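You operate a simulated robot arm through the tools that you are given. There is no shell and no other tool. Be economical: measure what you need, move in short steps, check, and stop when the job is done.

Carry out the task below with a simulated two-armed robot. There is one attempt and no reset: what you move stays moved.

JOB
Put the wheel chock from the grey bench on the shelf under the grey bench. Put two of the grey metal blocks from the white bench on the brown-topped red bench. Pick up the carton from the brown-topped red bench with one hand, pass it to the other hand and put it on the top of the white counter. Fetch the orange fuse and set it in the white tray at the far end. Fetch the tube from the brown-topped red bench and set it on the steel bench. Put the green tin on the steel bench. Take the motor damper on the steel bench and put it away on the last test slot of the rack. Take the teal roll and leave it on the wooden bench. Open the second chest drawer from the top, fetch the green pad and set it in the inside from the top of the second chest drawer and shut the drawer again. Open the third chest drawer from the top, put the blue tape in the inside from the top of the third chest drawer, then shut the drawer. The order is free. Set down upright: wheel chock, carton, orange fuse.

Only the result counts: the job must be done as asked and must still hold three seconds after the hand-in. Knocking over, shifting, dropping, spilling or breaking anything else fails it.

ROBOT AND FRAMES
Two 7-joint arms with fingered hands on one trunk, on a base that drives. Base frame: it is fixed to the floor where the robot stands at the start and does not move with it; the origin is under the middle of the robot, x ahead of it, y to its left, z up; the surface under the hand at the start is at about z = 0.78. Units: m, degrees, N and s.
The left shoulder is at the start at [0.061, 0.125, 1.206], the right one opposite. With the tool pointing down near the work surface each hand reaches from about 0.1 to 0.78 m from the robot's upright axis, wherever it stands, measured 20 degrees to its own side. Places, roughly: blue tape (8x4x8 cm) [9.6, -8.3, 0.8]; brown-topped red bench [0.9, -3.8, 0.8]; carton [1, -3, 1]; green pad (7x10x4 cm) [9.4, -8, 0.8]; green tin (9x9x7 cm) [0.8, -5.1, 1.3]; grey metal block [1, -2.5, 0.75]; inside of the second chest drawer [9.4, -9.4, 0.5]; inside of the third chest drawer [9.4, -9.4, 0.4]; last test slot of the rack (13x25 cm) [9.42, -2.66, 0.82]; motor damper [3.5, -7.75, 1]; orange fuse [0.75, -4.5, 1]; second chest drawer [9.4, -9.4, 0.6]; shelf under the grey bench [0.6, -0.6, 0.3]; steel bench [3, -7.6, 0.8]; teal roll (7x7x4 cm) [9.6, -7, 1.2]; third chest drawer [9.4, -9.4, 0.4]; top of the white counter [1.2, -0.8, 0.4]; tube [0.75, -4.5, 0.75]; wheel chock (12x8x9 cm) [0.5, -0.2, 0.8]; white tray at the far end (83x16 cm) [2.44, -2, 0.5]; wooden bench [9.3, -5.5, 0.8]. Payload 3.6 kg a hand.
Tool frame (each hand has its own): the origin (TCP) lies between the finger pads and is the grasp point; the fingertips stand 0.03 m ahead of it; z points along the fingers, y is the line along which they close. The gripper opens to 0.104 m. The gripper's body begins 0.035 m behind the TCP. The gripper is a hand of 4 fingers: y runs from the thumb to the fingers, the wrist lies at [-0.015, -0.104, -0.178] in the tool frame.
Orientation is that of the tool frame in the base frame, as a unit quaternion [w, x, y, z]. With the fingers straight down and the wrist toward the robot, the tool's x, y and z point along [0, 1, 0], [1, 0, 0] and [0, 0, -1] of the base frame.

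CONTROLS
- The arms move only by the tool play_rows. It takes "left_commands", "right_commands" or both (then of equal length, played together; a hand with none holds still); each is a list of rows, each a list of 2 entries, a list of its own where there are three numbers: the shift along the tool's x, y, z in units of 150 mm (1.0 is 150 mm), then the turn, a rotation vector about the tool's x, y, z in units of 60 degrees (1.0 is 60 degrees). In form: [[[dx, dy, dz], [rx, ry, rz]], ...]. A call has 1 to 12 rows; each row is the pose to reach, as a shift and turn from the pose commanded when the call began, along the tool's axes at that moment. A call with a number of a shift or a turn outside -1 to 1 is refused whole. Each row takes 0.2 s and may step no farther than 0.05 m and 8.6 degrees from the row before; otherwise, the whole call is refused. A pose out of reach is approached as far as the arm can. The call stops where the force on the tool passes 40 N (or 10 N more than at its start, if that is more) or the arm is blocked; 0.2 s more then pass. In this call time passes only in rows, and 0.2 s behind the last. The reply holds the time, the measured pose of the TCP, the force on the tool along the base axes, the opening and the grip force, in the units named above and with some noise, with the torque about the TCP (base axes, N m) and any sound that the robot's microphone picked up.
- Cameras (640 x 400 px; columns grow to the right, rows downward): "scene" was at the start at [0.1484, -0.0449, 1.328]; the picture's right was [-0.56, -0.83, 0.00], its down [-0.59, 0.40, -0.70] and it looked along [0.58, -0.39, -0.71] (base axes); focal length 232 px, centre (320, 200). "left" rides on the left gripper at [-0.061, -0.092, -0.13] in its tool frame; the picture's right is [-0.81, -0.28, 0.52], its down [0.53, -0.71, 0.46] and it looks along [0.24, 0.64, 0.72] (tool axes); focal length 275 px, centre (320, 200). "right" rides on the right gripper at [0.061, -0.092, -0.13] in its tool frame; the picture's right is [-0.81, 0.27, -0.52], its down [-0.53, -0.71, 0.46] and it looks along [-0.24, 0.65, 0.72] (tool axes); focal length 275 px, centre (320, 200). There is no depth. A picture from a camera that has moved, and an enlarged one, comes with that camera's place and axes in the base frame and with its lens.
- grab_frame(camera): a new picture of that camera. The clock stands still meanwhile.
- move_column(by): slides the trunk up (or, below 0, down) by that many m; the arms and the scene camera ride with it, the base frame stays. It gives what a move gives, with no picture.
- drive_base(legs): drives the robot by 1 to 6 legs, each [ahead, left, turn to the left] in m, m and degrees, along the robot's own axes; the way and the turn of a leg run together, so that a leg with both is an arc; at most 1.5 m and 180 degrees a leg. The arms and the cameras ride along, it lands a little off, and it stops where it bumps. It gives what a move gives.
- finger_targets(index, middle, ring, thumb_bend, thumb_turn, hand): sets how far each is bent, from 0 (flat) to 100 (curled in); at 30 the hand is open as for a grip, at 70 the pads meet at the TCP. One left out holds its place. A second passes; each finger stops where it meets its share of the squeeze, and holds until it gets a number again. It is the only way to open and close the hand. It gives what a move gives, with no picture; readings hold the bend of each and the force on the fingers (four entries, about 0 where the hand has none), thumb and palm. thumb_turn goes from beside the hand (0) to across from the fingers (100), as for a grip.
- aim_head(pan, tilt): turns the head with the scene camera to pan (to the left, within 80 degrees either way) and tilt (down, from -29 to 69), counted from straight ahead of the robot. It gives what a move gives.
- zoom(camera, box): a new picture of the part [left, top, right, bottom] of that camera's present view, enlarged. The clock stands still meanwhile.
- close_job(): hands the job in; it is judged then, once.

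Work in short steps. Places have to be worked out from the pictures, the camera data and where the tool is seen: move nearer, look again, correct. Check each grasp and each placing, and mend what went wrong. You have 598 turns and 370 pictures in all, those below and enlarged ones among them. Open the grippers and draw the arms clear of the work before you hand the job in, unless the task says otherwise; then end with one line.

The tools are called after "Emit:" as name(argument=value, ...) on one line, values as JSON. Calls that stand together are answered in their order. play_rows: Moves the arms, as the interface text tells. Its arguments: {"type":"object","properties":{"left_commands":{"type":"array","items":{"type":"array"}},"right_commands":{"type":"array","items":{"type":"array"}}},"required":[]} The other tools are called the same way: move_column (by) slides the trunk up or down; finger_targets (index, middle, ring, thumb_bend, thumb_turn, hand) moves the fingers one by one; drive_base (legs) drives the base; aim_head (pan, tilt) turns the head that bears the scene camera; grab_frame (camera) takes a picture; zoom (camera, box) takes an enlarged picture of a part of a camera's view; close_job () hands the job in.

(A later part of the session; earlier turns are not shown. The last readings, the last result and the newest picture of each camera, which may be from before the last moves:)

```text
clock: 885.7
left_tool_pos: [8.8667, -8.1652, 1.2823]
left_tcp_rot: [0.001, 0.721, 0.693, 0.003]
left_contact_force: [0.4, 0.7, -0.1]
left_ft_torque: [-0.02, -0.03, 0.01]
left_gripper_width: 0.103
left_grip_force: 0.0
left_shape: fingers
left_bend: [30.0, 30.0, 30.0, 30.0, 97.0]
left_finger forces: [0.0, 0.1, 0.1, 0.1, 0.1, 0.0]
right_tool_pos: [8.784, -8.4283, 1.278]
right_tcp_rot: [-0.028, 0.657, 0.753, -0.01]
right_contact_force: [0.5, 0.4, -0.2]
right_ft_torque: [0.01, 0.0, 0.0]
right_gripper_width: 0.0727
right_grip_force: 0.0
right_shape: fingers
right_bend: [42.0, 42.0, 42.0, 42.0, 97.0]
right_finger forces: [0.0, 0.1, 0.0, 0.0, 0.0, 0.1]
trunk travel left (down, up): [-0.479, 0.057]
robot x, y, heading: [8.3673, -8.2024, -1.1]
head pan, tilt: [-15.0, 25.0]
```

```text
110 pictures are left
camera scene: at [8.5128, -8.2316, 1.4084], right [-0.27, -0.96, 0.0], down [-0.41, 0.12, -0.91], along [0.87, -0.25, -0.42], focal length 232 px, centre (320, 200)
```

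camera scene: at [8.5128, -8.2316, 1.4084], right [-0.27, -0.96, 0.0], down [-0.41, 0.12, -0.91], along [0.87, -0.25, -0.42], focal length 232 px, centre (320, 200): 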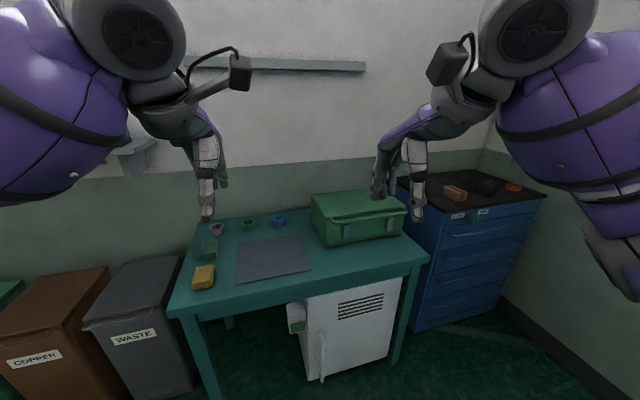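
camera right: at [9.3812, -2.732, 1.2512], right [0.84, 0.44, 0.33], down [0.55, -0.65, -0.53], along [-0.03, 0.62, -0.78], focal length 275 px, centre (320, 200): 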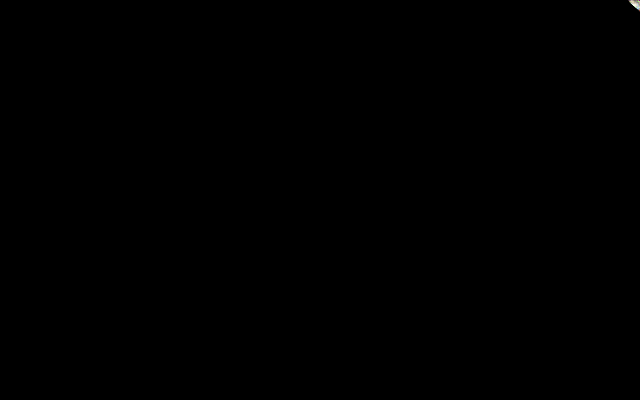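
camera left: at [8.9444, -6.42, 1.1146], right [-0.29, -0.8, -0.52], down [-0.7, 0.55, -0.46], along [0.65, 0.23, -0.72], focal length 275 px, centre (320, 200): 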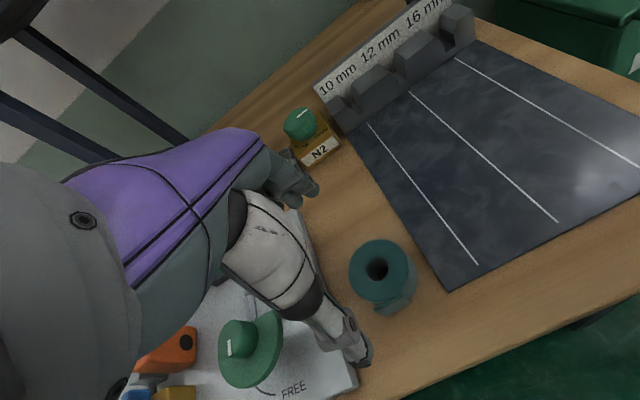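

Emit:
zoom(camera="scene", box=[160, 180, 400, 330])

Emit:
zoom(camera="scene", box=[380, 170, 560, 350])

```text
2.67 times, centred on (280, 255) of scene
camera zoom: at [8.5128, -8.2316, 1.4084], right [-0.27, -0.96, 0.0], down [-0.41, 0.12, -0.91], along [0.87, -0.25, -0.42], focal length 618 px, centre (427, 53)
```

zoom: 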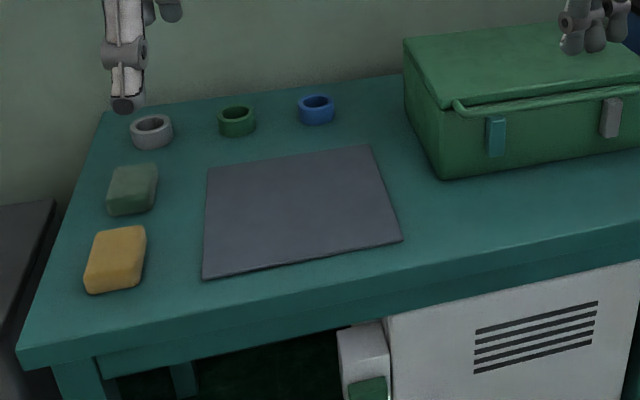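

```text
2.22 times, centred on (470, 260) of scene
camera zoom: at [8.5128, -8.2316, 1.4084], right [-0.27, -0.96, 0.0], down [-0.41, 0.12, -0.91], along [0.87, -0.25, -0.42], focal length 515 px, centre (-13, 67)
```

zoom: 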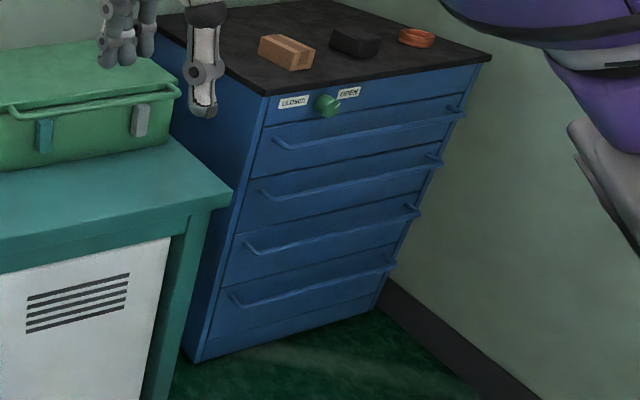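

Green pad: x 9.305–9.405, y ≈-7.99…-8.05, 6×10 cm; blue tape at (9.52,-8.31). I'll take the pad with the right hand (extra-wide opening, closing along x). Reposition first.

Emit:
drive_base(legs=[[0, 0.35, 1.1], [0.36, 0, 0]])

Emit:
finger_targets(hand="right", index=12, middle=12, ring=12, thumb_bend=14)

Emit:
move_column(by=-0.2)

Emit:
grab_frame(camera="right")

```text
clock: 891.3
left_tool_pos: [9.233, -7.7969, 1.2822]
left_tcp_rot: [0.001, 0.711, 0.704, 0.002]
left_contact_force: [0.3, -0.3, 0.5]
left_ft_torque: [-0.02, 0.0, 0.01]
left_gripper_width: 0.103
left_grip_force: 0.0
left_shape: fingers
left_bend: [30.0, 30.0, 30.0, 30.0, 97.0]
left_finger forces: [0.0, 0.1, 0.1, 0.1, 0.0, 0.0]
right_tool_pos: [9.1588, -8.0604, 1.2801]
right_tcp_rot: [-0.027, 0.646, 0.763, -0.01]
right_contact_force: [-0.3, 0.4, 0.3]
right_ft_torque: [-0.02, 0.02, -0.02]
right_gripper_width: 0.0725
right_grip_force: 0.0
right_shape: fingers
right_bend: [42.0, 42.0, 42.0, 42.0, 97.0]
right_finger forces: [0.0, 0.0, 0.0, 0.0, 0.1, 0.0]
trunk travel left (down, up): [-0.479, 0.057]
robot x, y, heading: [8.7313, -7.8515, 0.7]
head pan, tilt: [-15.0, 25.0]
```

```text
clock: 892.3
left_tool_pos: [9.2335, -7.7973, 1.283]
left_tcp_rot: [0.001, 0.711, 0.704, 0.002]
left_contact_force: [0.1, 0.0, 0.4]
left_ft_torque: [-0.03, 0.02, 0.01]
left_gripper_width: 0.1031
left_grip_force: 0.0
left_shape: fingers
left_bend: [30.0, 30.0, 30.0, 30.0, 97.0]
left_finger forces: [0.0, 0.0, 0.1, 0.0, 0.1, 0.0]
right_tool_pos: [9.158, -8.061, 1.2773]
right_tcp_rot: [-0.027, 0.647, 0.762, -0.01]
right_contact_force: [-0.4, 0.5, 0.0]
right_ft_torque: [-0.02, -0.02, 0.0]
right_gripper_width: 0.1403
right_grip_force: 0.0
right_shape: fingers
right_bend: [12.0, 12.0, 12.0, 14.0, 97.0]
right_finger forces: [0.1, 0.0, 0.0, 0.0, 0.0, 0.0]
trunk travel left (down, up): [-0.479, 0.057]
robot x, y, heading: [8.7315, -7.8524, 0.5]
head pan, tilt: [-15.0, 25.0]
```

```text
clock: 894.4
left_tool_pos: [9.2328, -7.7963, 1.0838]
left_tcp_rot: [0.002, 0.711, 0.703, 0.003]
left_contact_force: [0.0, -1.2, 0.0]
left_ft_torque: [0.0, 0.0, 0.04]
left_gripper_width: 0.1031
left_grip_force: 0.3
left_shape: fingers
left_bend: [30.0, 30.0, 30.0, 30.0, 97.0]
left_finger forces: [0.1, 0.1, 0.0, 0.0, 0.0, 0.1]
right_tool_pos: [9.1588, -8.0606, 1.0781]
right_tcp_rot: [-0.028, 0.646, 0.763, -0.01]
right_contact_force: [-0.9, 0.1, 0.2]
right_ft_torque: [-0.01, 0.03, 0.02]
right_gripper_width: 0.1403
right_grip_force: 0.1
right_shape: fingers
right_bend: [12.0, 12.0, 12.0, 14.0, 97.0]
right_finger forces: [0.1, 0.0, 0.1, 0.0, 0.0, 0.1]
trunk travel left (down, up): [-0.279, 0.257]
robot x, y, heading: [8.7379, -7.8478, 0.4]
head pan, tilt: [-15.0, 25.0]
```

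```text
107 pictures are left
camera right: at [9.0648, -8.018, 1.2149], right [0.43, -0.76, 0.48], down [-0.64, -0.63, -0.43], along [0.63, -0.12, -0.76], focal length 275 px, centre (320, 200)
```

right: 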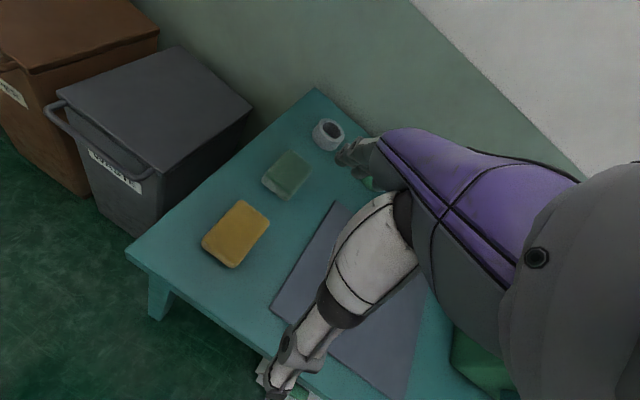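

Pad centre ≈(9.378,-8.006), yaw ≈4°. Move the right hand above it.

Emit:
play_rows(right_commands=[[[0.03, 0.25, 0.1], [0, 0, 0]], [[0.06, 0.5, 0.2], [0, 0, 0.04]], [[0.09, 0.75, 0.3], [0, 0, 0.08]], [[0.12, 1.0, 0.4], [0, 0, 0.08]]])

Emit:
play_rows(right_commands=[[[0, 0.25, 0.1], [0, 0, 0]], [[0.02, 0.5, 0.3], [0, 0, 0]]])

Emit:
grab_frame(camera="right")

```text
clock: 895.4
left_tool_pos: [9.2337, -7.7969, 1.0832]
left_tcp_rot: [0.001, 0.71, 0.704, 0.003]
left_contact_force: [0.7, 0.3, -0.6]
left_ft_torque: [-0.03, 0.01, 0.01]
left_gripper_width: 0.1031
left_grip_force: 0.0
left_shape: fingers
left_bend: [30.0, 30.0, 30.0, 30.0, 97.0]
left_finger forces: [0.1, 0.0, 0.0, 0.0, 0.0, 0.0]
right_tool_pos: [9.3038, -8.0153, 1.0106]
right_tcp_rot: [-0.028, 0.678, 0.735, -0.011]
right_contact_force: [0.2, 0.1, 0.5]
right_ft_torque: [0.03, 0.01, -0.04]
right_gripper_width: 0.1409
right_grip_force: 0.1
right_shape: fingers
right_bend: [12.0, 12.0, 12.0, 14.0, 97.0]
right_finger forces: [0.0, 0.0, 0.1, 0.1, 0.0, 0.1]
trunk travel left (down, up): [-0.279, 0.257]
robot x, y, heading: [8.7336, -7.8521, 0.7]
head pan, tilt: [-15.0, 25.0]
```

```text
clock: 896.0
left_tool_pos: [9.2331, -7.7973, 1.0819]
left_tcp_rot: [0.001, 0.711, 0.703, 0.002]
left_contact_force: [-0.1, -0.9, 0.7]
left_ft_torque: [-0.04, -0.02, -0.05]
left_gripper_width: 0.103
left_grip_force: 0.0
left_shape: fingers
left_bend: [30.0, 30.0, 30.0, 30.0, 97.0]
left_finger forces: [0.0, 0.1, 0.0, 0.0, 0.1, 0.1]
right_tool_pos: [9.3731, -8.0063, 0.9637]
right_tcp_rot: [-0.028, 0.677, 0.735, -0.012]
right_contact_force: [0.4, -0.2, -0.4]
right_ft_torque: [0.02, -0.01, -0.04]
right_gripper_width: 0.1406
right_grip_force: 0.1
right_shape: fingers
right_bend: [12.0, 12.0, 12.0, 14.0, 97.0]
right_finger forces: [0.1, 0.1, 0.0, 0.0, 0.0, 0.0]
trunk travel left (down, up): [-0.279, 0.257]
robot x, y, heading: [8.736, -7.8513, 0.6]
head pan, tilt: [-15.0, 25.0]
```

```text
106 pictures are left
camera right: at [9.2835, -7.9563, 1.0993], right [0.37, -0.8, 0.48], down [-0.69, -0.58, -0.43], along [0.62, -0.18, -0.76], focal length 275 px, centre (320, 200)
```

right: 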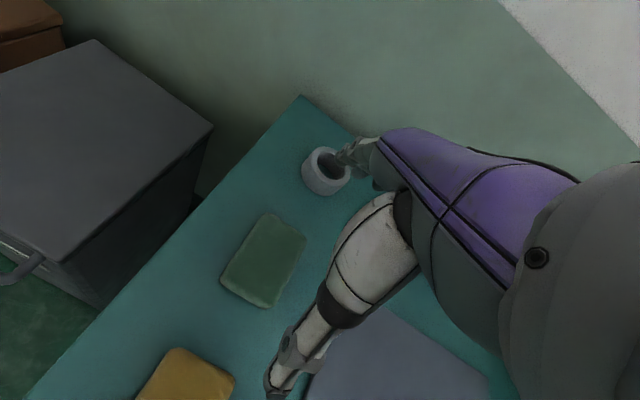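

Emit:
play_rows(right_commands=[[[0.04, 0.1, 0.2], [0, 0, 0]], [[0.04, 0.1, 0.45], [0, 0, 0]], [[0.04, 0.1, 0.65], [0, 0, 0]], [[0.04, 0.1, 0.8], [0, 0, 0]]])

Emit:
finger_targets(hand="right", index=60, middle=60, ring=60, thumb_bend=60)

Emit:
grab_frame(camera="right")

```text
clock: 897.0
left_tool_pos: [9.2345, -7.796, 1.0826]
left_tcp_rot: [0.002, 0.711, 0.703, 0.003]
left_contact_force: [-0.2, 0.9, 0.2]
left_ft_torque: [0.01, 0.0, 0.0]
left_gripper_width: 0.1031
left_grip_force: 0.0
left_shape: fingers
left_bend: [30.0, 30.0, 30.0, 30.0, 97.0]
left_finger forces: [0.1, 0.1, 0.1, 0.0, 0.1, 0.0]
right_tool_pos: [9.3796, -7.9966, 0.8424]
right_tcp_rot: [-0.027, 0.677, 0.735, -0.011]
right_contact_force: [0.1, 0.2, 0.1]
right_ft_torque: [0.0, -0.03, -0.03]
right_gripper_width: 0.1406
right_grip_force: 0.0
right_shape: fingers
right_bend: [12.0, 12.0, 12.0, 14.0, 97.0]
right_finger forces: [0.1, 0.1, 0.0, 0.1, 0.1, 0.0]
trunk travel left (down, up): [-0.279, 0.257]
robot x, y, heading: [8.735, -7.8455, 0.5]
head pan, tilt: [-15.0, 25.0]
```

```text
clock: 898.0
left_tool_pos: [9.232, -7.7963, 1.0829]
left_tcp_rot: [0.002, 0.711, 0.703, 0.004]
left_contact_force: [0.8, -0.3, 0.5]
left_ft_torque: [0.0, -0.03, -0.01]
left_gripper_width: 0.1027
left_grip_force: 0.0
left_shape: fingers
left_bend: [30.0, 30.0, 30.0, 30.0, 97.0]
left_finger forces: [0.0, 0.0, 0.0, 0.0, 0.0, 0.1]
right_tool_pos: [9.38, -7.996, 0.8458]
right_tcp_rot: [-0.026, 0.678, 0.735, -0.008]
right_contact_force: [8.0, 0.0, 22.0]
right_ft_torque: [0.12, -0.56, -0.04]
right_gripper_width: 0.0286
right_grip_force: 13.0
right_shape: fingers
right_bend: [58.0, 57.0, 60.0, 60.0, 97.0]
right_finger forces: [20.0, 4.5, 0.1, 0.1, 3.0, 0.1]
trunk travel left (down, up): [-0.279, 0.257]
robot x, y, heading: [8.733, -7.8487, 0.7]
head pan, tilt: [-15.0, 25.0]
```

```text
105 pictures are left
camera right: at [9.291, -7.9461, 0.981], right [0.36, -0.8, 0.48], down [-0.69, -0.58, -0.43], along [0.63, -0.17, -0.76], focal length 275 px, centre (320, 200)
```

right: 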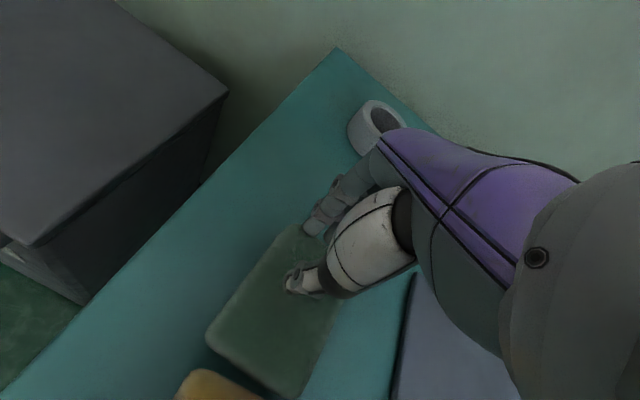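

The fingers slid over the pad and dragged it a little toward me. Open, lift, and instead grip across its 6 cm width (hand yawed 90° via a +30° body turn).

Emit:
finger_targets(hand="right", index=25, middle=25, ring=25, thumb_bend=25)

Emit:
play_rows(right_commands=[[[0, 0, -0.3], [0, 0, 0]], [[0, 0, -0.6], [0, 0, 0]], [[0, 0, -0.9], [0, 0, 0]], [[0, -0.2, -1.0], [0, 0, 0]]])

Emit:
drive_base(legs=[[-0.35, 0, 0], [0, -0.25, 0], [0, 0, 29.4]])

Emit:
play_rows(right_commands=[[[0.1, 0.02, 0], [0, 0, -0.13]], [[0.2, 0.04, 0], [0, 0, -0.26]], [[0.3, 0.06, 0], [0, 0, -0.39]], [[0.4, 0.08, 0], [0, 0, -0.52]], [[0.5, 0.1, 0], [0, 0, -0.65]], [[0.55, 0.1, 0], [0, 0, -0.78]], [[0.6, 0.1, 0], [0, 0, -0.9]]])

Emit:
grab_frame(camera="right")

```text
clock: 899.0
left_tool_pos: [9.2329, -7.7972, 1.0824]
left_tcp_rot: [0.002, 0.711, 0.703, 0.002]
left_contact_force: [0.1, -0.4, 0.0]
left_ft_torque: [-0.02, 0.03, 0.0]
left_gripper_width: 0.1031
left_grip_force: 0.0
left_shape: fingers
left_bend: [30.0, 30.0, 30.0, 30.0, 97.0]
left_finger forces: [0.0, 0.0, 0.0, 0.1, 0.0, 0.1]
right_tool_pos: [9.3795, -7.998, 0.8412]
right_tcp_rot: [-0.028, 0.678, 0.734, -0.013]
right_contact_force: [0.8, 0.3, 0.0]
right_ft_torque: [-0.01, -0.02, -0.02]
right_gripper_width: 0.1145
right_grip_force: 0.0
right_shape: fingers
right_bend: [25.0, 25.0, 25.0, 25.0, 97.0]
right_finger forces: [0.1, 0.0, 0.0, 0.0, 0.0, 0.1]
trunk travel left (down, up): [-0.279, 0.257]
robot x, y, heading: [8.733, -7.8457, 0.6]
head pan, tilt: [-15.0, 25.0]
```

```text
clock: 900.0
left_tool_pos: [9.2332, -7.7973, 1.0813]
left_tcp_rot: [0.001, 0.711, 0.703, 0.002]
left_contact_force: [-0.5, -0.2, -0.3]
left_ft_torque: [-0.01, 0.03, -0.02]
left_gripper_width: 0.103
left_grip_force: 0.1
left_shape: fingers
left_bend: [30.0, 30.0, 30.0, 30.0, 97.0]
left_finger forces: [0.0, 0.0, 0.0, 0.1, 0.1, 0.1]
right_tool_pos: [9.3588, -8.0035, 0.993]
right_tcp_rot: [-0.027, 0.678, 0.734, -0.012]
right_contact_force: [-0.2, -0.4, 0.9]
right_ft_torque: [0.01, -0.03, 0.02]
right_gripper_width: 0.1148
right_grip_force: 0.0
right_shape: fingers
right_bend: [25.0, 25.0, 25.0, 25.0, 97.0]
right_finger forces: [0.0, 0.1, 0.0, 0.0, 0.1, 0.1]
trunk travel left (down, up): [-0.279, 0.257]
robot x, y, heading: [8.7319, -7.8499, 0.7]
head pan, tilt: [-15.0, 25.0]
```

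```text
clock: 906.2
left_tool_pos: [8.7917, -7.8058, 1.0813]
left_tcp_rot: [0.0, 0.503, 0.864, 0.003]
left_contact_force: [-0.6, -0.2, 0.2]
left_ft_torque: [-0.02, 0.01, 0.04]
left_gripper_width: 0.103
left_grip_force: 0.1
left_shape: fingers
left_bend: [30.0, 30.0, 30.0, 30.0, 97.0]
left_finger forces: [0.0, 0.1, 0.0, 0.0, 0.0, 0.0]
right_tool_pos: [9.0039, -7.9211, 0.9933]
right_tcp_rot: [-0.022, 0.462, 0.886, -0.019]
right_contact_force: [0.6, 0.1, -0.6]
right_ft_torque: [-0.02, 0.01, -0.01]
right_gripper_width: 0.1147
right_grip_force: 0.2
right_shape: fingers
right_bend: [25.0, 25.0, 25.0, 25.0, 97.0]
right_finger forces: [0.1, 0.0, 0.1, 0.1, 0.0, 0.0]
trunk travel left (down, up): [-0.279, 0.257]
robot x, y, heading: [8.388, -8.1054, 30.7]
head pan, tilt: [-15.0, 25.0]
```

```text
clock: 907.8
left_tool_pos: [8.7912, -7.8073, 1.0826]
left_tcp_rot: [0.001, 0.504, 0.864, 0.002]
left_contact_force: [-0.4, -0.2, 0.9]
left_ft_torque: [-0.01, 0.0, 0.01]
left_gripper_width: 0.1028
left_grip_force: 0.1
left_shape: fingers
left_bend: [30.0, 30.0, 30.0, 30.0, 97.0]
left_finger forces: [0.0, 0.1, 0.1, 0.1, 0.0, 0.1]
right_tool_pos: [8.9641, -7.8394, 0.9943]
right_tcp_rot: [-0.029, 0.01, 1.0, -0.006]
right_contact_force: [0.1, -0.2, -0.8]
right_ft_torque: [-0.01, 0.0, 0.01]
right_gripper_width: 0.1145
right_grip_force: 0.1
right_shape: fingers
right_bend: [25.0, 25.0, 25.0, 25.0, 97.0]
right_finger forces: [0.1, 0.0, 0.1, 0.0, 0.1, 0.1]
trunk travel left (down, up): [-0.279, 0.257]
robot x, y, heading: [8.3882, -8.1058, 30.8]
head pan, tilt: [-15.0, 25.0]
```

```text
104 pictures are left
camera right: at [8.9088, -7.9288, 1.1283], right [0.84, 0.27, 0.47], down [0.49, -0.73, -0.48], along [0.21, 0.63, -0.74], focal length 275 px, centre (320, 200)
```

right: 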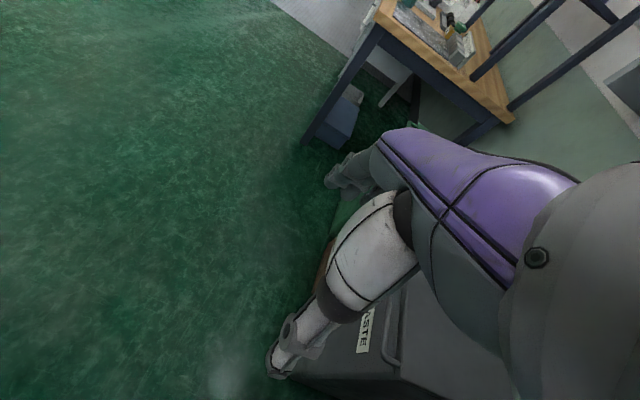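

Hand is at 90°. Move the left hand out of the way, then shift the base so the right hand comes over the pad.

Emit:
play_rows(left_commands=[[[0.25, -0.1, -0.1], [0, 0, 0]], [[0.5, -0.2, -0.2], [0, 0, 0]], [[0.75, -0.3, -0.3], [0, 0, 0]], [[1.0, -0.4, -0.4], [0, 0, 0]]])

Emit:
drive_base(legs=[[0, -0.32, 0], [0.2, 0, 0]])

Emit:
grab_frame(camera="right")

```text
clock: 908.8
left_tool_pos: [8.6629, -7.7077, 1.1434]
left_tcp_rot: [0.0, 0.504, 0.864, 0.002]
left_contact_force: [-0.1, -0.4, 0.0]
left_ft_torque: [0.03, -0.01, 0.0]
left_gripper_width: 0.1028
left_grip_force: 0.0
left_shape: fingers
left_bend: [30.0, 30.0, 30.0, 30.0, 97.0]
left_finger forces: [0.0, 0.0, 0.0, 0.0, 0.1, 0.0]
right_tool_pos: [8.9636, -7.8398, 0.9945]
right_tcp_rot: [-0.029, 0.01, 1.0, -0.005]
right_contact_force: [0.2, 0.4, -0.4]
right_ft_torque: [0.01, -0.02, 0.02]
right_gripper_width: 0.1146
right_grip_force: 0.2
right_shape: fingers
right_bend: [25.0, 25.0, 25.0, 25.0, 97.0]
right_finger forces: [0.0, 0.0, 0.0, 0.1, 0.1, 0.1]
trunk travel left (down, up): [-0.279, 0.257]
robot x, y, heading: [8.3889, -8.1045, 30.5]
head pan, tilt: [-15.0, 25.0]
```

```text
clock: 913.4
left_tool_pos: [9.0045, -7.8794, 1.1433]
left_tcp_rot: [0.0, 0.506, 0.863, 0.003]
left_contact_force: [-0.4, 0.6, 0.0]
left_ft_torque: [0.0, 0.02, 0.0]
left_gripper_width: 0.1029
left_grip_force: 0.0
left_shape: fingers
left_bend: [30.0, 30.0, 30.0, 30.0, 97.0]
left_finger forces: [0.0, 0.0, 0.0, 0.0, 0.0, 0.1]
right_tool_pos: [9.3041, -8.0128, 0.9941]
right_tcp_rot: [-0.029, 0.013, 0.999, -0.005]
right_contact_force: [-0.4, 0.6, 0.0]
right_ft_torque: [-0.05, 0.05, 0.0]
right_gripper_width: 0.1147
right_grip_force: 0.1
right_shape: fingers
right_bend: [25.0, 25.0, 25.0, 25.0, 97.0]
right_finger forces: [0.0, 0.0, 0.1, 0.0, 0.0, 0.0]
trunk travel left (down, up): [-0.279, 0.257]
robot x, y, heading: [8.7224, -8.2726, 30.5]
head pan, tilt: [-15.0, 25.0]
```

```text
103 pictures are left
camera right: at [9.2466, -8.1022, 1.1281], right [0.85, 0.26, 0.47], down [0.49, -0.73, -0.48], along [0.22, 0.63, -0.75], focal length 275 px, centre (320, 200)
```

right: 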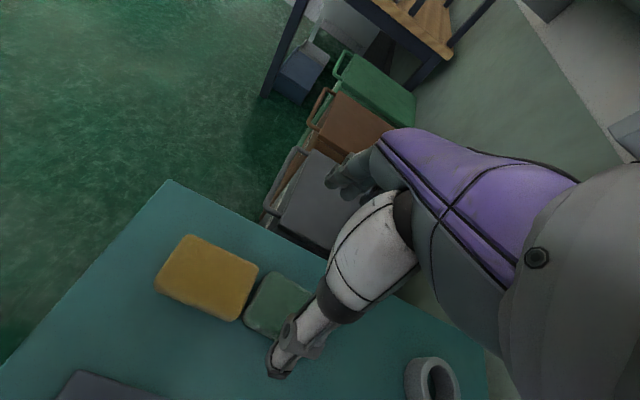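

Pad spans x≈9.30–9.40, y≈-7.98…-8.04. Shift 5 cm in x and descend with guard.

Emit:
play_rows(right_commands=[[[-0.15, 0, 0.15], [0, 0, 0]], [[-0.33, 0.02, 0.35], [0, 0, 0]], [[-0.33, 0.02, 0.6], [0, 0, 0]], [[-0.33, 0.02, 0.85], [0, 0, 0]]])

Emit:
play_rows(right_commands=[[[0, 0, 0.1], [0, 0, 0]], [[0, 0, 0.2], [0, 0, 0]], [[0, 0, 0.3], [0, 0, 0]], [[0, 0, 0.38], [0, 0, 0]]])

Emit:
grab_frame(camera="right")

```text
clock: 914.4
left_tool_pos: [9.0049, -7.8795, 1.1433]
left_tcp_rot: [0.0, 0.506, 0.863, 0.002]
left_contact_force: [0.2, 0.1, 0.3]
left_ft_torque: [-0.02, -0.02, -0.01]
left_gripper_width: 0.1028
left_grip_force: 0.0
left_shape: fingers
left_bend: [30.0, 30.0, 30.0, 30.0, 97.0]
left_finger forces: [0.0, 0.1, 0.1, 0.0, 0.0, 0.1]
right_tool_pos: [9.3445, -8.0138, 0.8622]
right_tcp_rot: [-0.028, 0.013, 0.999, -0.006]
right_contact_force: [0.3, -0.1, -0.1]
right_ft_torque: [0.0, 0.0, -0.04]
right_gripper_width: 0.1148
right_grip_force: 0.1
right_shape: fingers
right_bend: [25.0, 25.0, 25.0, 25.0, 97.0]
right_finger forces: [0.0, 0.1, 0.1, 0.0, 0.0, 0.0]
trunk travel left (down, up): [-0.279, 0.257]
robot x, y, heading: [8.7229, -8.2748, 30.4]
head pan, tilt: [-15.0, 25.0]
```

```text
clock: 915.4
left_tool_pos: [9.0026, -7.8803, 1.1436]
left_tcp_rot: [0.001, 0.506, 0.862, 0.004]
left_contact_force: [0.4, -0.1, 0.2]
left_ft_torque: [0.01, 0.02, -0.02]
left_gripper_width: 0.1028
left_grip_force: 0.0
left_shape: fingers
left_bend: [30.0, 30.0, 30.0, 30.0, 97.0]
left_finger forces: [0.0, 0.0, 0.0, 0.0, 0.0, 0.1]
right_tool_pos: [9.3408, -8.0136, 0.8089]
right_tcp_rot: [-0.027, 0.014, 1.0, -0.002]
right_contact_force: [-0.4, -2.9, 10.1]
right_ft_torque: [0.58, -0.14, -0.06]
right_gripper_width: 0.1145
right_grip_force: 5.2
right_shape: fingers
right_bend: [25.0, 26.0, 25.0, 25.0, 97.0]
right_finger forces: [0.0, 9.5, 0.0, 0.1, 0.0, 0.0]
trunk travel left (down, up): [-0.279, 0.257]
robot x, y, heading: [8.7231, -8.2725, 30.6]
head pan, tilt: [-15.0, 25.0]
```

```text
102 pictures are left
camera right: at [9.2837, -8.1036, 0.9429], right [0.84, 0.26, 0.47], down [0.49, -0.73, -0.48], along [0.22, 0.63, -0.74], focal length 275 px, centre (320, 200)
```

right: 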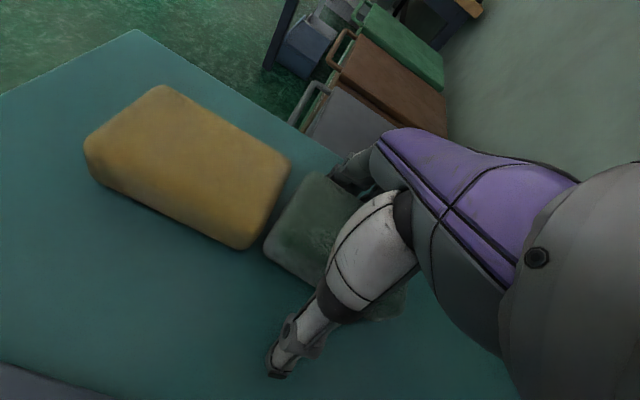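

Fingertips touch the bench on both sides of the pad. Ease up slightly and close.

Emit:
play_rows(right_commands=[[[0, 0, -0.03], [0, 0, 0]]])

Emit:
finger_targets(hand="right", index=65, middle=65, ring=65, thumb_bend=65)

Emit:
play_rows(right_commands=[[[0, 0, -0.2], [0, 0, 0]], [[0, 0, -0.5], [0, 0, 0]], [[0, 0, -0.8], [0, 0, 0]], [[0, 0, -1.0], [0, 0, 0]]])

Emit:
grab_frame(camera="right")

```text
clock: 915.8
left_tool_pos: [9.0044, -7.8801, 1.1435]
left_tcp_rot: [0.0, 0.505, 0.863, 0.003]
left_contact_force: [-0.2, 0.0, 0.3]
left_ft_torque: [0.0, -0.01, -0.02]
left_gripper_width: 0.103
left_grip_force: 0.0
left_shape: fingers
left_bend: [30.0, 30.0, 30.0, 30.0, 97.0]
left_finger forces: [0.0, 0.1, 0.0, 0.0, 0.0, 0.0]
right_tool_pos: [9.3404, -8.0144, 0.8099]
right_tcp_rot: [-0.03, 0.013, 0.999, -0.007]
right_contact_force: [0.1, 0.1, 0.4]
right_ft_torque: [0.01, 0.01, -0.01]
right_gripper_width: 0.1148
right_grip_force: 0.7
right_shape: fingers
right_bend: [25.0, 25.0, 25.0, 25.0, 97.0]
right_finger forces: [0.0, 0.3, 0.0, 0.0, 0.0, 0.0]
trunk travel left (down, up): [-0.279, 0.257]
robot x, y, heading: [8.7221, -8.2716, 30.5]
head pan, tilt: [-15.0, 25.0]
```

```text
clock: 916.8
left_tool_pos: [9.0023, -7.8789, 1.1443]
left_tcp_rot: [0.002, 0.506, 0.862, 0.003]
left_contact_force: [-0.1, -0.2, -0.9]
left_ft_torque: [0.02, -0.01, -0.01]
left_gripper_width: 0.1028
left_grip_force: 0.0
left_shape: fingers
left_bend: [30.0, 30.0, 30.0, 30.0, 97.0]
left_finger forces: [0.0, 0.1, 0.0, 0.0, 0.2, 0.0]
right_tool_pos: [9.3401, -8.0126, 0.815]
right_tcp_rot: [-0.026, 0.014, 1.0, -0.002]
right_contact_force: [1.5, 9.9, 25.4]
right_ft_torque: [1.21, -0.42, 0.17]
right_gripper_width: 0.0616
right_grip_force: 38.2
right_shape: fingers
right_bend: [49.0, 50.0, 53.0, 49.0, 94.0]
right_finger forces: [13.8, 27.5, 10.0, 0.1, 25.5, 0.0]
trunk travel left (down, up): [-0.279, 0.257]
robot x, y, heading: [8.7226, -8.2689, 30.1]
head pan, tilt: [-15.0, 25.0]
```

```text
clock: 917.8
left_tool_pos: [9.0037, -7.8794, 1.1435]
left_tcp_rot: [0.0, 0.506, 0.862, 0.002]
left_contact_force: [-0.2, 0.3, -0.4]
left_ft_torque: [0.03, -0.01, -0.01]
left_gripper_width: 0.1029
left_grip_force: 0.1
left_shape: fingers
left_bend: [30.0, 30.0, 30.0, 30.0, 97.0]
left_finger forces: [0.0, 0.0, 0.1, 0.0, 0.0, 0.0]
right_tool_pos: [9.3496, -8.0107, 0.9611]
right_tcp_rot: [-0.03, 0.014, 0.999, -0.005]
right_contact_force: [-0.9, 0.8, -0.5]
right_ft_torque: [-0.02, -0.02, 0.03]
right_gripper_width: 0.0617
right_grip_force: 27.1
right_shape: fingers
right_bend: [50.0, 54.0, 55.0, 49.0, 94.0]
right_finger forces: [11.8, 7.5, 8.3, 0.0, 27.4, 0.1]
trunk travel left (down, up): [-0.279, 0.257]
robot x, y, heading: [8.723, -8.2717, 30.4]
head pan, tilt: [-15.0, 25.0]
```

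```text
101 pictures are left
camera right: at [9.2936, -8.1001, 1.0957], right [0.85, 0.26, 0.46], down [0.49, -0.73, -0.48], along [0.22, 0.63, -0.75], focal length 275 px, centre (320, 200)
```

right: 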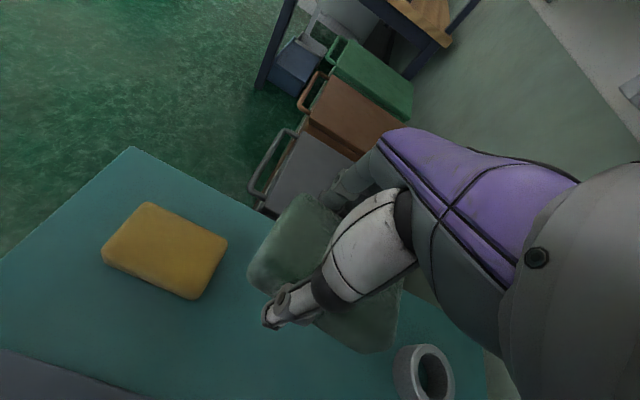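

Pad is held. Back away, square up, and go to the chest (y≈-9.2).

Emit:
drive_base(legs=[[-0.4, 0, 0], [0, 0, -30.4], [0, -0.7, 0]])

Emit:
aim_head(pan=-20, tilt=30)

Emit:
grab_frame(camera="scene")

```text
clock: 927.9
left_tool_pos: [8.8152, -8.9749, 1.1445]
left_tcp_rot: [0.001, 0.718, 0.696, 0.003]
left_contact_force: [0.8, -0.1, 0.4]
left_ft_torque: [0.0, 0.0, -0.04]
left_gripper_width: 0.1031
left_grip_force: 0.1
left_shape: fingers
left_bend: [30.0, 30.0, 30.0, 30.0, 97.0]
left_finger forces: [0.0, 0.1, 0.1, 0.0, 0.0, 0.0]
right_tool_pos: [9.0449, -9.2668, 0.9617]
right_tcp_rot: [-0.03, 0.281, 0.959, 0.002]
right_contact_force: [0.2, -0.6, -0.1]
right_ft_torque: [0.01, -0.02, -0.03]
right_gripper_width: 0.0614
right_grip_force: 27.5
right_shape: fingers
right_bend: [50.0, 54.0, 55.0, 49.0, 94.0]
right_finger forces: [11.7, 7.5, 8.1, 0.0, 27.2, 0.0]
trunk travel left (down, up): [-0.279, 0.257]
robot x, y, heading: [8.3733, -9.1662, -0.8]
head pan, tilt: [-15.0, 25.0]
```

```text
clock: 928.5
left_tool_pos: [8.8148, -8.9762, 1.1438]
left_tcp_rot: [0.002, 0.718, 0.696, 0.003]
left_contact_force: [0.6, 1.2, -0.7]
left_ft_torque: [0.01, -0.02, -0.03]
left_gripper_width: 0.1031
left_grip_force: 0.0
left_shape: fingers
left_bend: [30.0, 30.0, 30.0, 30.0, 97.0]
left_finger forces: [0.1, 0.1, 0.0, 0.0, 0.1, 0.1]
right_tool_pos: [9.0444, -9.266, 0.962]
right_tcp_rot: [-0.029, 0.28, 0.959, 0.002]
right_contact_force: [0.1, 0.0, -0.4]
right_ft_torque: [0.0, 0.02, -0.02]
right_gripper_width: 0.0614
right_grip_force: 27.3
right_shape: fingers
right_bend: [50.0, 54.0, 55.0, 49.0, 94.0]
right_finger forces: [11.7, 7.4, 8.1, 0.0, 27.2, 0.0]
trunk travel left (down, up): [-0.279, 0.257]
robot x, y, heading: [8.3718, -9.1662, -0.6]
head pan, tilt: [-20.0, 30.0]
```

```text
100 pictures are left
camera scene: at [8.578, -9.2012, 1.1908], right [-0.35, -0.94, 0.0], down [-0.47, 0.18, -0.87], along [0.81, -0.31, -0.5], focal length 232 px, centre (320, 200)
```

scene: 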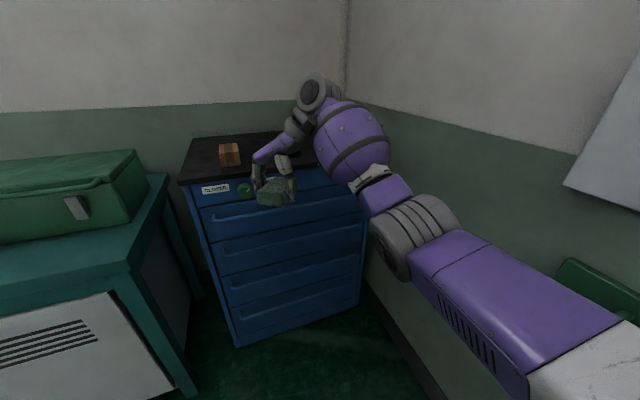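

Raise the right hand with the pad and zoom at the chest's knob and handles.

Emit:
play_rows(right_commands=[[[0, -0.2, -0.2], [0, 0, 0]], [[0, -0.4, -0.4], [0, 0, 0]], [[0, -0.6, -0.6], [0, 0, 0]], [[0, -0.8, -0.8], [0, 0, 0]]])

Emit:
zoom(camera="scene", box=[170, 120, 390, 350])

```text
clock: 929.5
left_tool_pos: [8.8138, -8.976, 1.1438]
left_tcp_rot: [0.002, 0.718, 0.696, 0.004]
left_contact_force: [0.4, 0.0, 1.2]
left_ft_torque: [0.01, -0.03, 0.0]
left_gripper_width: 0.1028
left_grip_force: 0.1
left_shape: fingers
left_bend: [30.0, 30.0, 30.0, 30.0, 97.0]
left_finger forces: [0.0, 0.0, 0.0, 0.0, 0.0, 0.0]
right_tool_pos: [8.9847, -9.3726, 1.0839]
right_tcp_rot: [-0.029, 0.28, 0.96, 0.003]
right_contact_force: [0.4, 0.0, -0.5]
right_ft_torque: [0.01, -0.03, 0.0]
right_gripper_width: 0.0613
right_grip_force: 27.0
right_shape: fingers
right_bend: [50.0, 54.0, 55.0, 49.0, 94.0]
right_finger forces: [11.7, 7.5, 8.1, 0.0, 27.1, 0.0]
trunk travel left (down, up): [-0.279, 0.257]
robot x, y, heading: [8.3706, -9.1719, -0.4]
head pan, tilt: [-20.0, 30.0]
```

```text
1.74 times, centred on (280, 235) of scene
camera zoom: at [8.5773, -9.2018, 1.1908], right [-0.35, -0.94, 0.0], down [-0.47, 0.18, -0.87], along [0.81, -0.31, -0.5], focal length 403 px, centre (390, 139)
```

zoom: 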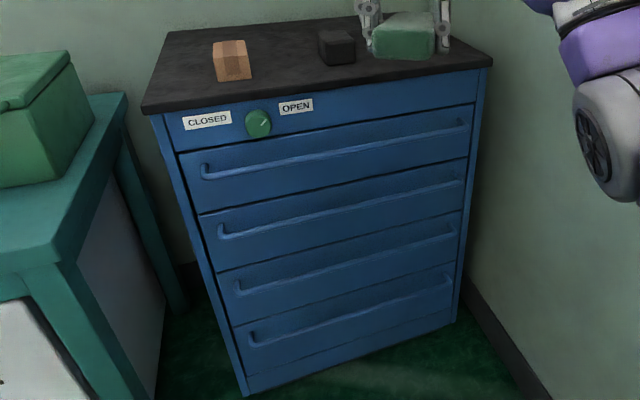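

The knob's pointer is at OPEN. Handles: drawer 2 at (9.24, y -9.1…-9.63, z 0.64); drawer 3 at z 0.47. I'll hook the handle with the left hand tilted 45°, and pull by driving back. Prepare: lower trunk, pre-close fingers, tilt.

Emit:
move_column(by=-0.25)

Emit:
finger_targets(hand="left", index=48, middle=48, ring=48, thumb_bend=42)

Emit:
play_rows(left_commands=[[[-0.15, 0.05, 0.1], [-0.12, 0, 0]], [[-0.3, 0.1, 0.2], [-0.25, 0, 0]], [[-0.45, 0.15, 0.3], [-0.37, 0, 0]], [[-0.6, 0.2, 0.4], [-0.5, 0, 0]], [[-0.75, 0.2, 0.5], [-0.62, 0, 0]], [[-0.9, 0.2, 0.6], [-0.75, 0, 0]]])

Emit:
grab_frame(camera="scene")

```text
clock: 932.1
left_tool_pos: [8.8166, -8.9757, 0.8929]
left_tcp_rot: [0.001, 0.718, 0.696, 0.002]
left_contact_force: [-1.2, 0.0, 0.5]
left_ft_torque: [-0.01, 0.0, -0.04]
left_gripper_width: 0.1028
left_grip_force: 0.0
left_shape: fingers
left_bend: [30.0, 30.0, 30.0, 30.0, 97.0]
left_finger forces: [0.0, 0.0, 0.0, 0.2, 0.0, 0.0]
right_tool_pos: [8.9853, -9.3695, 0.8319]
right_tcp_rot: [-0.029, 0.28, 0.96, 0.003]
right_contact_force: [1.2, 0.3, -0.1]
right_ft_torque: [0.04, -0.04, 0.0]
right_gripper_width: 0.0612
right_grip_force: 27.1
right_shape: fingers
right_bend: [50.0, 54.0, 55.0, 49.0, 94.0]
right_finger forces: [11.7, 7.3, 7.9, 0.0, 27.0, 0.1]
trunk travel left (down, up): [-0.029, 0.507]
robot x, y, heading: [8.3701, -9.1664, -0.5]
head pan, tilt: [-20.0, 30.0]
```

```text
clock: 933.1
left_tool_pos: [8.8156, -8.9765, 0.8932]
left_tcp_rot: [0.002, 0.718, 0.696, 0.003]
left_contact_force: [0.7, -0.1, -0.1]
left_ft_torque: [-0.02, 0.01, 0.02]
left_gripper_width: 0.0654
left_grip_force: 0.1
left_shape: fingers
left_bend: [48.0, 48.0, 48.0, 42.0, 97.0]
left_finger forces: [0.0, 0.0, 0.0, 0.0, 0.0, 0.0]
right_tool_pos: [8.9852, -9.3697, 0.8329]
right_tcp_rot: [-0.03, 0.28, 0.959, 0.002]
right_contact_force: [-0.2, 0.3, 1.0]
right_ft_torque: [0.01, -0.02, 0.02]
right_gripper_width: 0.0615
right_grip_force: 26.9
right_shape: fingers
right_bend: [50.0, 54.0, 55.0, 49.0, 94.0]
right_finger forces: [11.7, 7.2, 8.0, 0.1, 27.1, 0.1]
trunk travel left (down, up): [-0.029, 0.507]
robot x, y, heading: [8.3734, -9.1664, -0.8]
head pan, tilt: [-20.0, 30.0]
```

```text
clock: 934.5
left_tool_pos: [8.8907, -9.159, 0.8332]
left_tcp_rot: [0.277, 0.655, 0.651, 0.268]
left_contact_force: [-0.6, -0.3, 0.2]
left_ft_torque: [0.0, -0.05, 0.01]
left_gripper_width: 0.0653
left_grip_force: 0.1
left_shape: fingers
left_bend: [48.0, 48.0, 48.0, 42.0, 97.0]
left_finger forces: [0.1, 0.0, 0.1, 0.0, 0.0, 0.0]
left hand out of reach, approached as far as the arm can: row 3, 4, 5, 6
right_tool_pos: [8.985, -9.371, 0.833]
right_tcp_rot: [-0.029, 0.281, 0.959, 0.002]
right_contact_force: [-0.5, -0.3, -0.5]
right_ft_torque: [0.06, -0.04, -0.03]
right_gripper_width: 0.0612
right_grip_force: 27.4
right_shape: fingers
right_bend: [50.0, 54.0, 55.0, 49.0, 94.0]
right_finger forces: [11.7, 7.3, 8.0, 0.1, 27.1, 0.0]
trunk travel left (down, up): [-0.029, 0.507]
robot x, y, heading: [8.3719, -9.1686, -0.5]
head pan, tilt: [-20.0, 30.0]
```

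```text
98 pictures are left
camera scene: at [8.6437, -9.2262, 0.9173], right [-0.63, -0.78, 0.0], down [-0.44, 0.35, -0.83], along [0.65, -0.52, -0.56], focal length 232 px, centre (320, 200)
```

scene: 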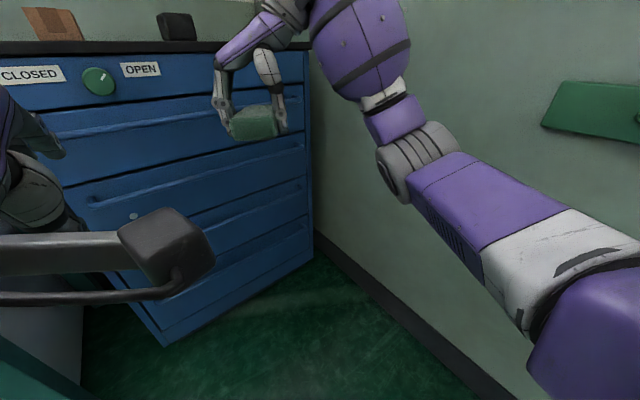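

The left hand is tilted 45°. Retract the right hand 15 cm, then drive forward 0.2 m.

Emit:
play_rows(right_commands=[[[0.16, -0.2, 0], [0, 0, 0]], [[0.33, -0.4, 0], [0, 0, 0]], [[0.5, -0.6, 0], [0, 0, 0]], [[0.66, -0.82, 0], [0, 0, 0]]])

Emit:
drive_base(legs=[[0.2, 0, 0.5]])

Emit:
aim_head(pan=0, tilt=35)

Emit:
grab_frame(camera="scene")

Emit:
grab_frame(camera="left")

```text
clock: 935.5
left_tool_pos: [8.8916, -9.1577, 0.8316]
left_tcp_rot: [0.274, 0.655, 0.651, 0.268]
left_contact_force: [-0.3, 0.6, 0.4]
left_ft_torque: [-0.03, -0.02, 0.04]
left_gripper_width: 0.0652
left_grip_force: 0.1
left_shape: fingers
left_bend: [48.0, 48.0, 48.0, 42.0, 97.0]
left_finger forces: [0.1, 0.1, 0.0, 0.1, 0.0, 0.0]
right_tool_pos: [8.8377, -9.4227, 0.8398]
right_tcp_rot: [-0.029, 0.28, 0.96, 0.002]
right_contact_force: [0.9, 0.0, -0.3]
right_ft_torque: [0.0, 0.0, 0.02]
right_gripper_width: 0.0614
right_grip_force: 26.9
right_shape: fingers
right_bend: [50.0, 54.0, 55.0, 49.0, 94.0]
right_finger forces: [11.8, 7.2, 8.0, 0.0, 27.2, 0.0]
trunk travel left (down, up): [-0.029, 0.507]
robot x, y, heading: [8.3705, -9.1705, -0.6]
head pan, tilt: [-20.0, 30.0]
```

```text
clock: 937.1
left_tool_pos: [9.0915, -9.154, 0.8315]
left_tcp_rot: [0.273, 0.652, 0.655, 0.269]
left_contact_force: [0.0, -0.1, 0.1]
left_ft_torque: [0.0, 0.0, 0.02]
left_gripper_width: 0.0651
left_grip_force: 0.0
left_shape: fingers
left_bend: [48.0, 48.0, 48.0, 42.0, 97.0]
left_finger forces: [0.0, 0.0, 0.1, 0.0, 0.0, 0.0]
right_tool_pos: [9.0406, -9.4185, 0.8384]
right_tcp_rot: [-0.029, 0.276, 0.961, 0.002]
right_contact_force: [0.0, 0.3, -0.3]
right_ft_torque: [0.0, 0.04, 0.0]
right_gripper_width: 0.0612
right_grip_force: 27.6
right_shape: fingers
right_bend: [50.0, 54.0, 55.0, 49.0, 94.0]
right_finger forces: [11.8, 7.3, 8.0, 0.0, 27.2, 0.0]
trunk travel left (down, up): [-0.029, 0.507]
robot x, y, heading: [8.5718, -9.1714, 0.2]
head pan, tilt: [-20.0, 30.0]
```

```text
clock: 938.0
left_tool_pos: [9.095, -9.1509, 0.8292]
left_tcp_rot: [0.268, 0.65, 0.658, 0.27]
left_contact_force: [0.1, -0.6, -0.9]
left_ft_torque: [-0.02, 0.04, -0.03]
left_gripper_width: 0.0653
left_grip_force: 0.1
left_shape: fingers
left_bend: [48.0, 48.0, 48.0, 42.0, 97.0]
left_finger forces: [0.0, 0.1, 0.1, 0.1, 0.1, 0.0]
right_tool_pos: [9.04, -9.4205, 0.8398]
right_tcp_rot: [-0.03, 0.276, 0.961, 0.002]
right_contact_force: [-0.5, 1.1, -0.9]
right_ft_torque: [-0.01, -0.02, -0.04]
right_gripper_width: 0.0611
right_grip_force: 27.1
right_shape: fingers
right_bend: [50.0, 54.0, 55.0, 49.0, 94.0]
right_finger forces: [11.8, 7.4, 8.0, 0.0, 27.1, 0.0]
trunk travel left (down, up): [-0.029, 0.507]
robot x, y, heading: [8.5733, -9.1682, -0.1]
head pan, tilt: [0.0, 35.0]
```

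```text
97 pictures are left
camera scene: at [8.851, -9.2184, 0.9209], right [-0.54, -0.84, 0.0], down [-0.44, 0.29, -0.85], along [0.71, -0.46, -0.53], focal length 232 px, centre (320, 200)
```

scene: 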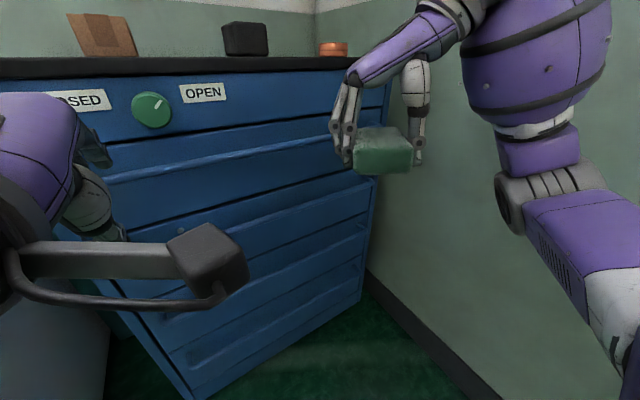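

```text
96 pictures are left
camera left: at [8.9384, -9.2143, 0.8564], right [0.18, -0.81, -0.56], down [-0.19, 0.53, -0.83], along [0.97, 0.25, -0.06], focal length 275 px, centre (320, 200)
```

left: 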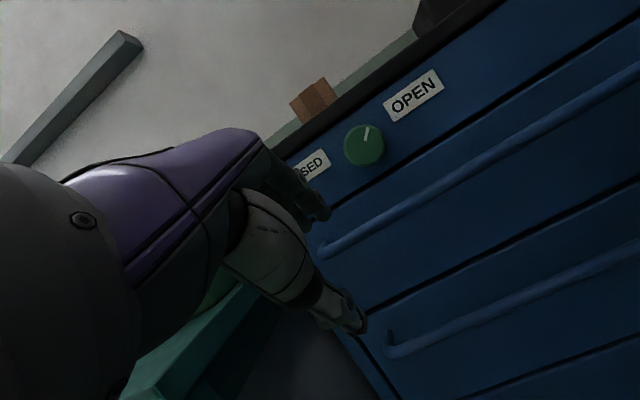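

Geometry agrees: handle 2 bar at (9.243, z 0.642). Move the left hand to a pre-hook pose in front of it, sliding under handle 1.

Emit:
play_rows(left_commands=[[[-0.15, -0.15, 0.1], [0, 0, 0]], [[-0.3, -0.25, 0.25], [0, 0, 0]], [[-0.33, -0.22, 0.5], [0, 0, 0]], [[-0.33, -0.2, 0.75], [0, 0, 0]], [[-0.33, -0.19, 0.9], [0, 0, 0]]])

Emit:
grab_frame(camera="left")

```text
clock: 939.2
left_tool_pos: [9.167, -9.202, 0.7143]
left_tcp_rot: [0.273, 0.652, 0.654, 0.27]
left_contact_force: [-0.3, 0.4, -0.3]
left_ft_torque: [0.01, 0.02, -0.04]
left_gripper_width: 0.0651
left_grip_force: 0.1
left_shape: fingers
left_bend: [48.0, 48.0, 48.0, 42.0, 98.0]
left_finger forces: [0.1, 0.0, 0.0, 0.0, 0.1, 0.0]
right_tool_pos: [9.0411, -9.4187, 0.8387]
right_tcp_rot: [-0.029, 0.276, 0.961, 0.002]
right_contact_force: [0.8, -0.4, -0.4]
right_ft_torque: [0.01, 0.0, 0.01]
right_gripper_width: 0.0611
right_grip_force: 27.3
right_shape: fingers
right_bend: [50.0, 54.0, 55.0, 49.0, 94.0]
right_finger forces: [11.9, 7.3, 8.0, 0.0, 27.0, 0.1]
trunk travel left (down, up): [-0.029, 0.507]
robot x, y, heading: [8.5731, -9.1701, -0.1]
head pan, tilt: [0.0, 35.0]
```

```text
95 pictures are left
camera left: at [9.0112, -9.2642, 0.7428], right [0.17, -0.81, -0.56], down [-0.18, 0.53, -0.83], along [0.97, 0.25, -0.06], focal length 275 px, centre (320, 200)
```

left: 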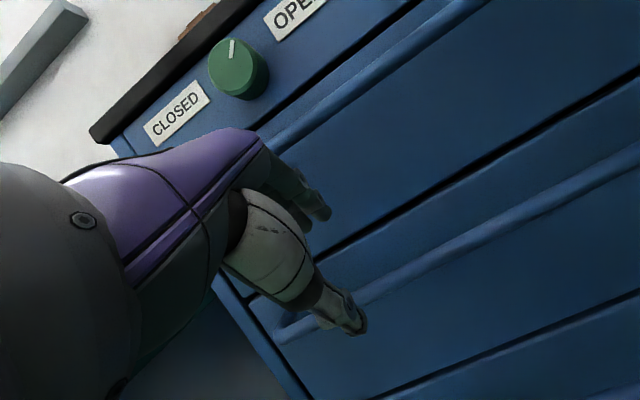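

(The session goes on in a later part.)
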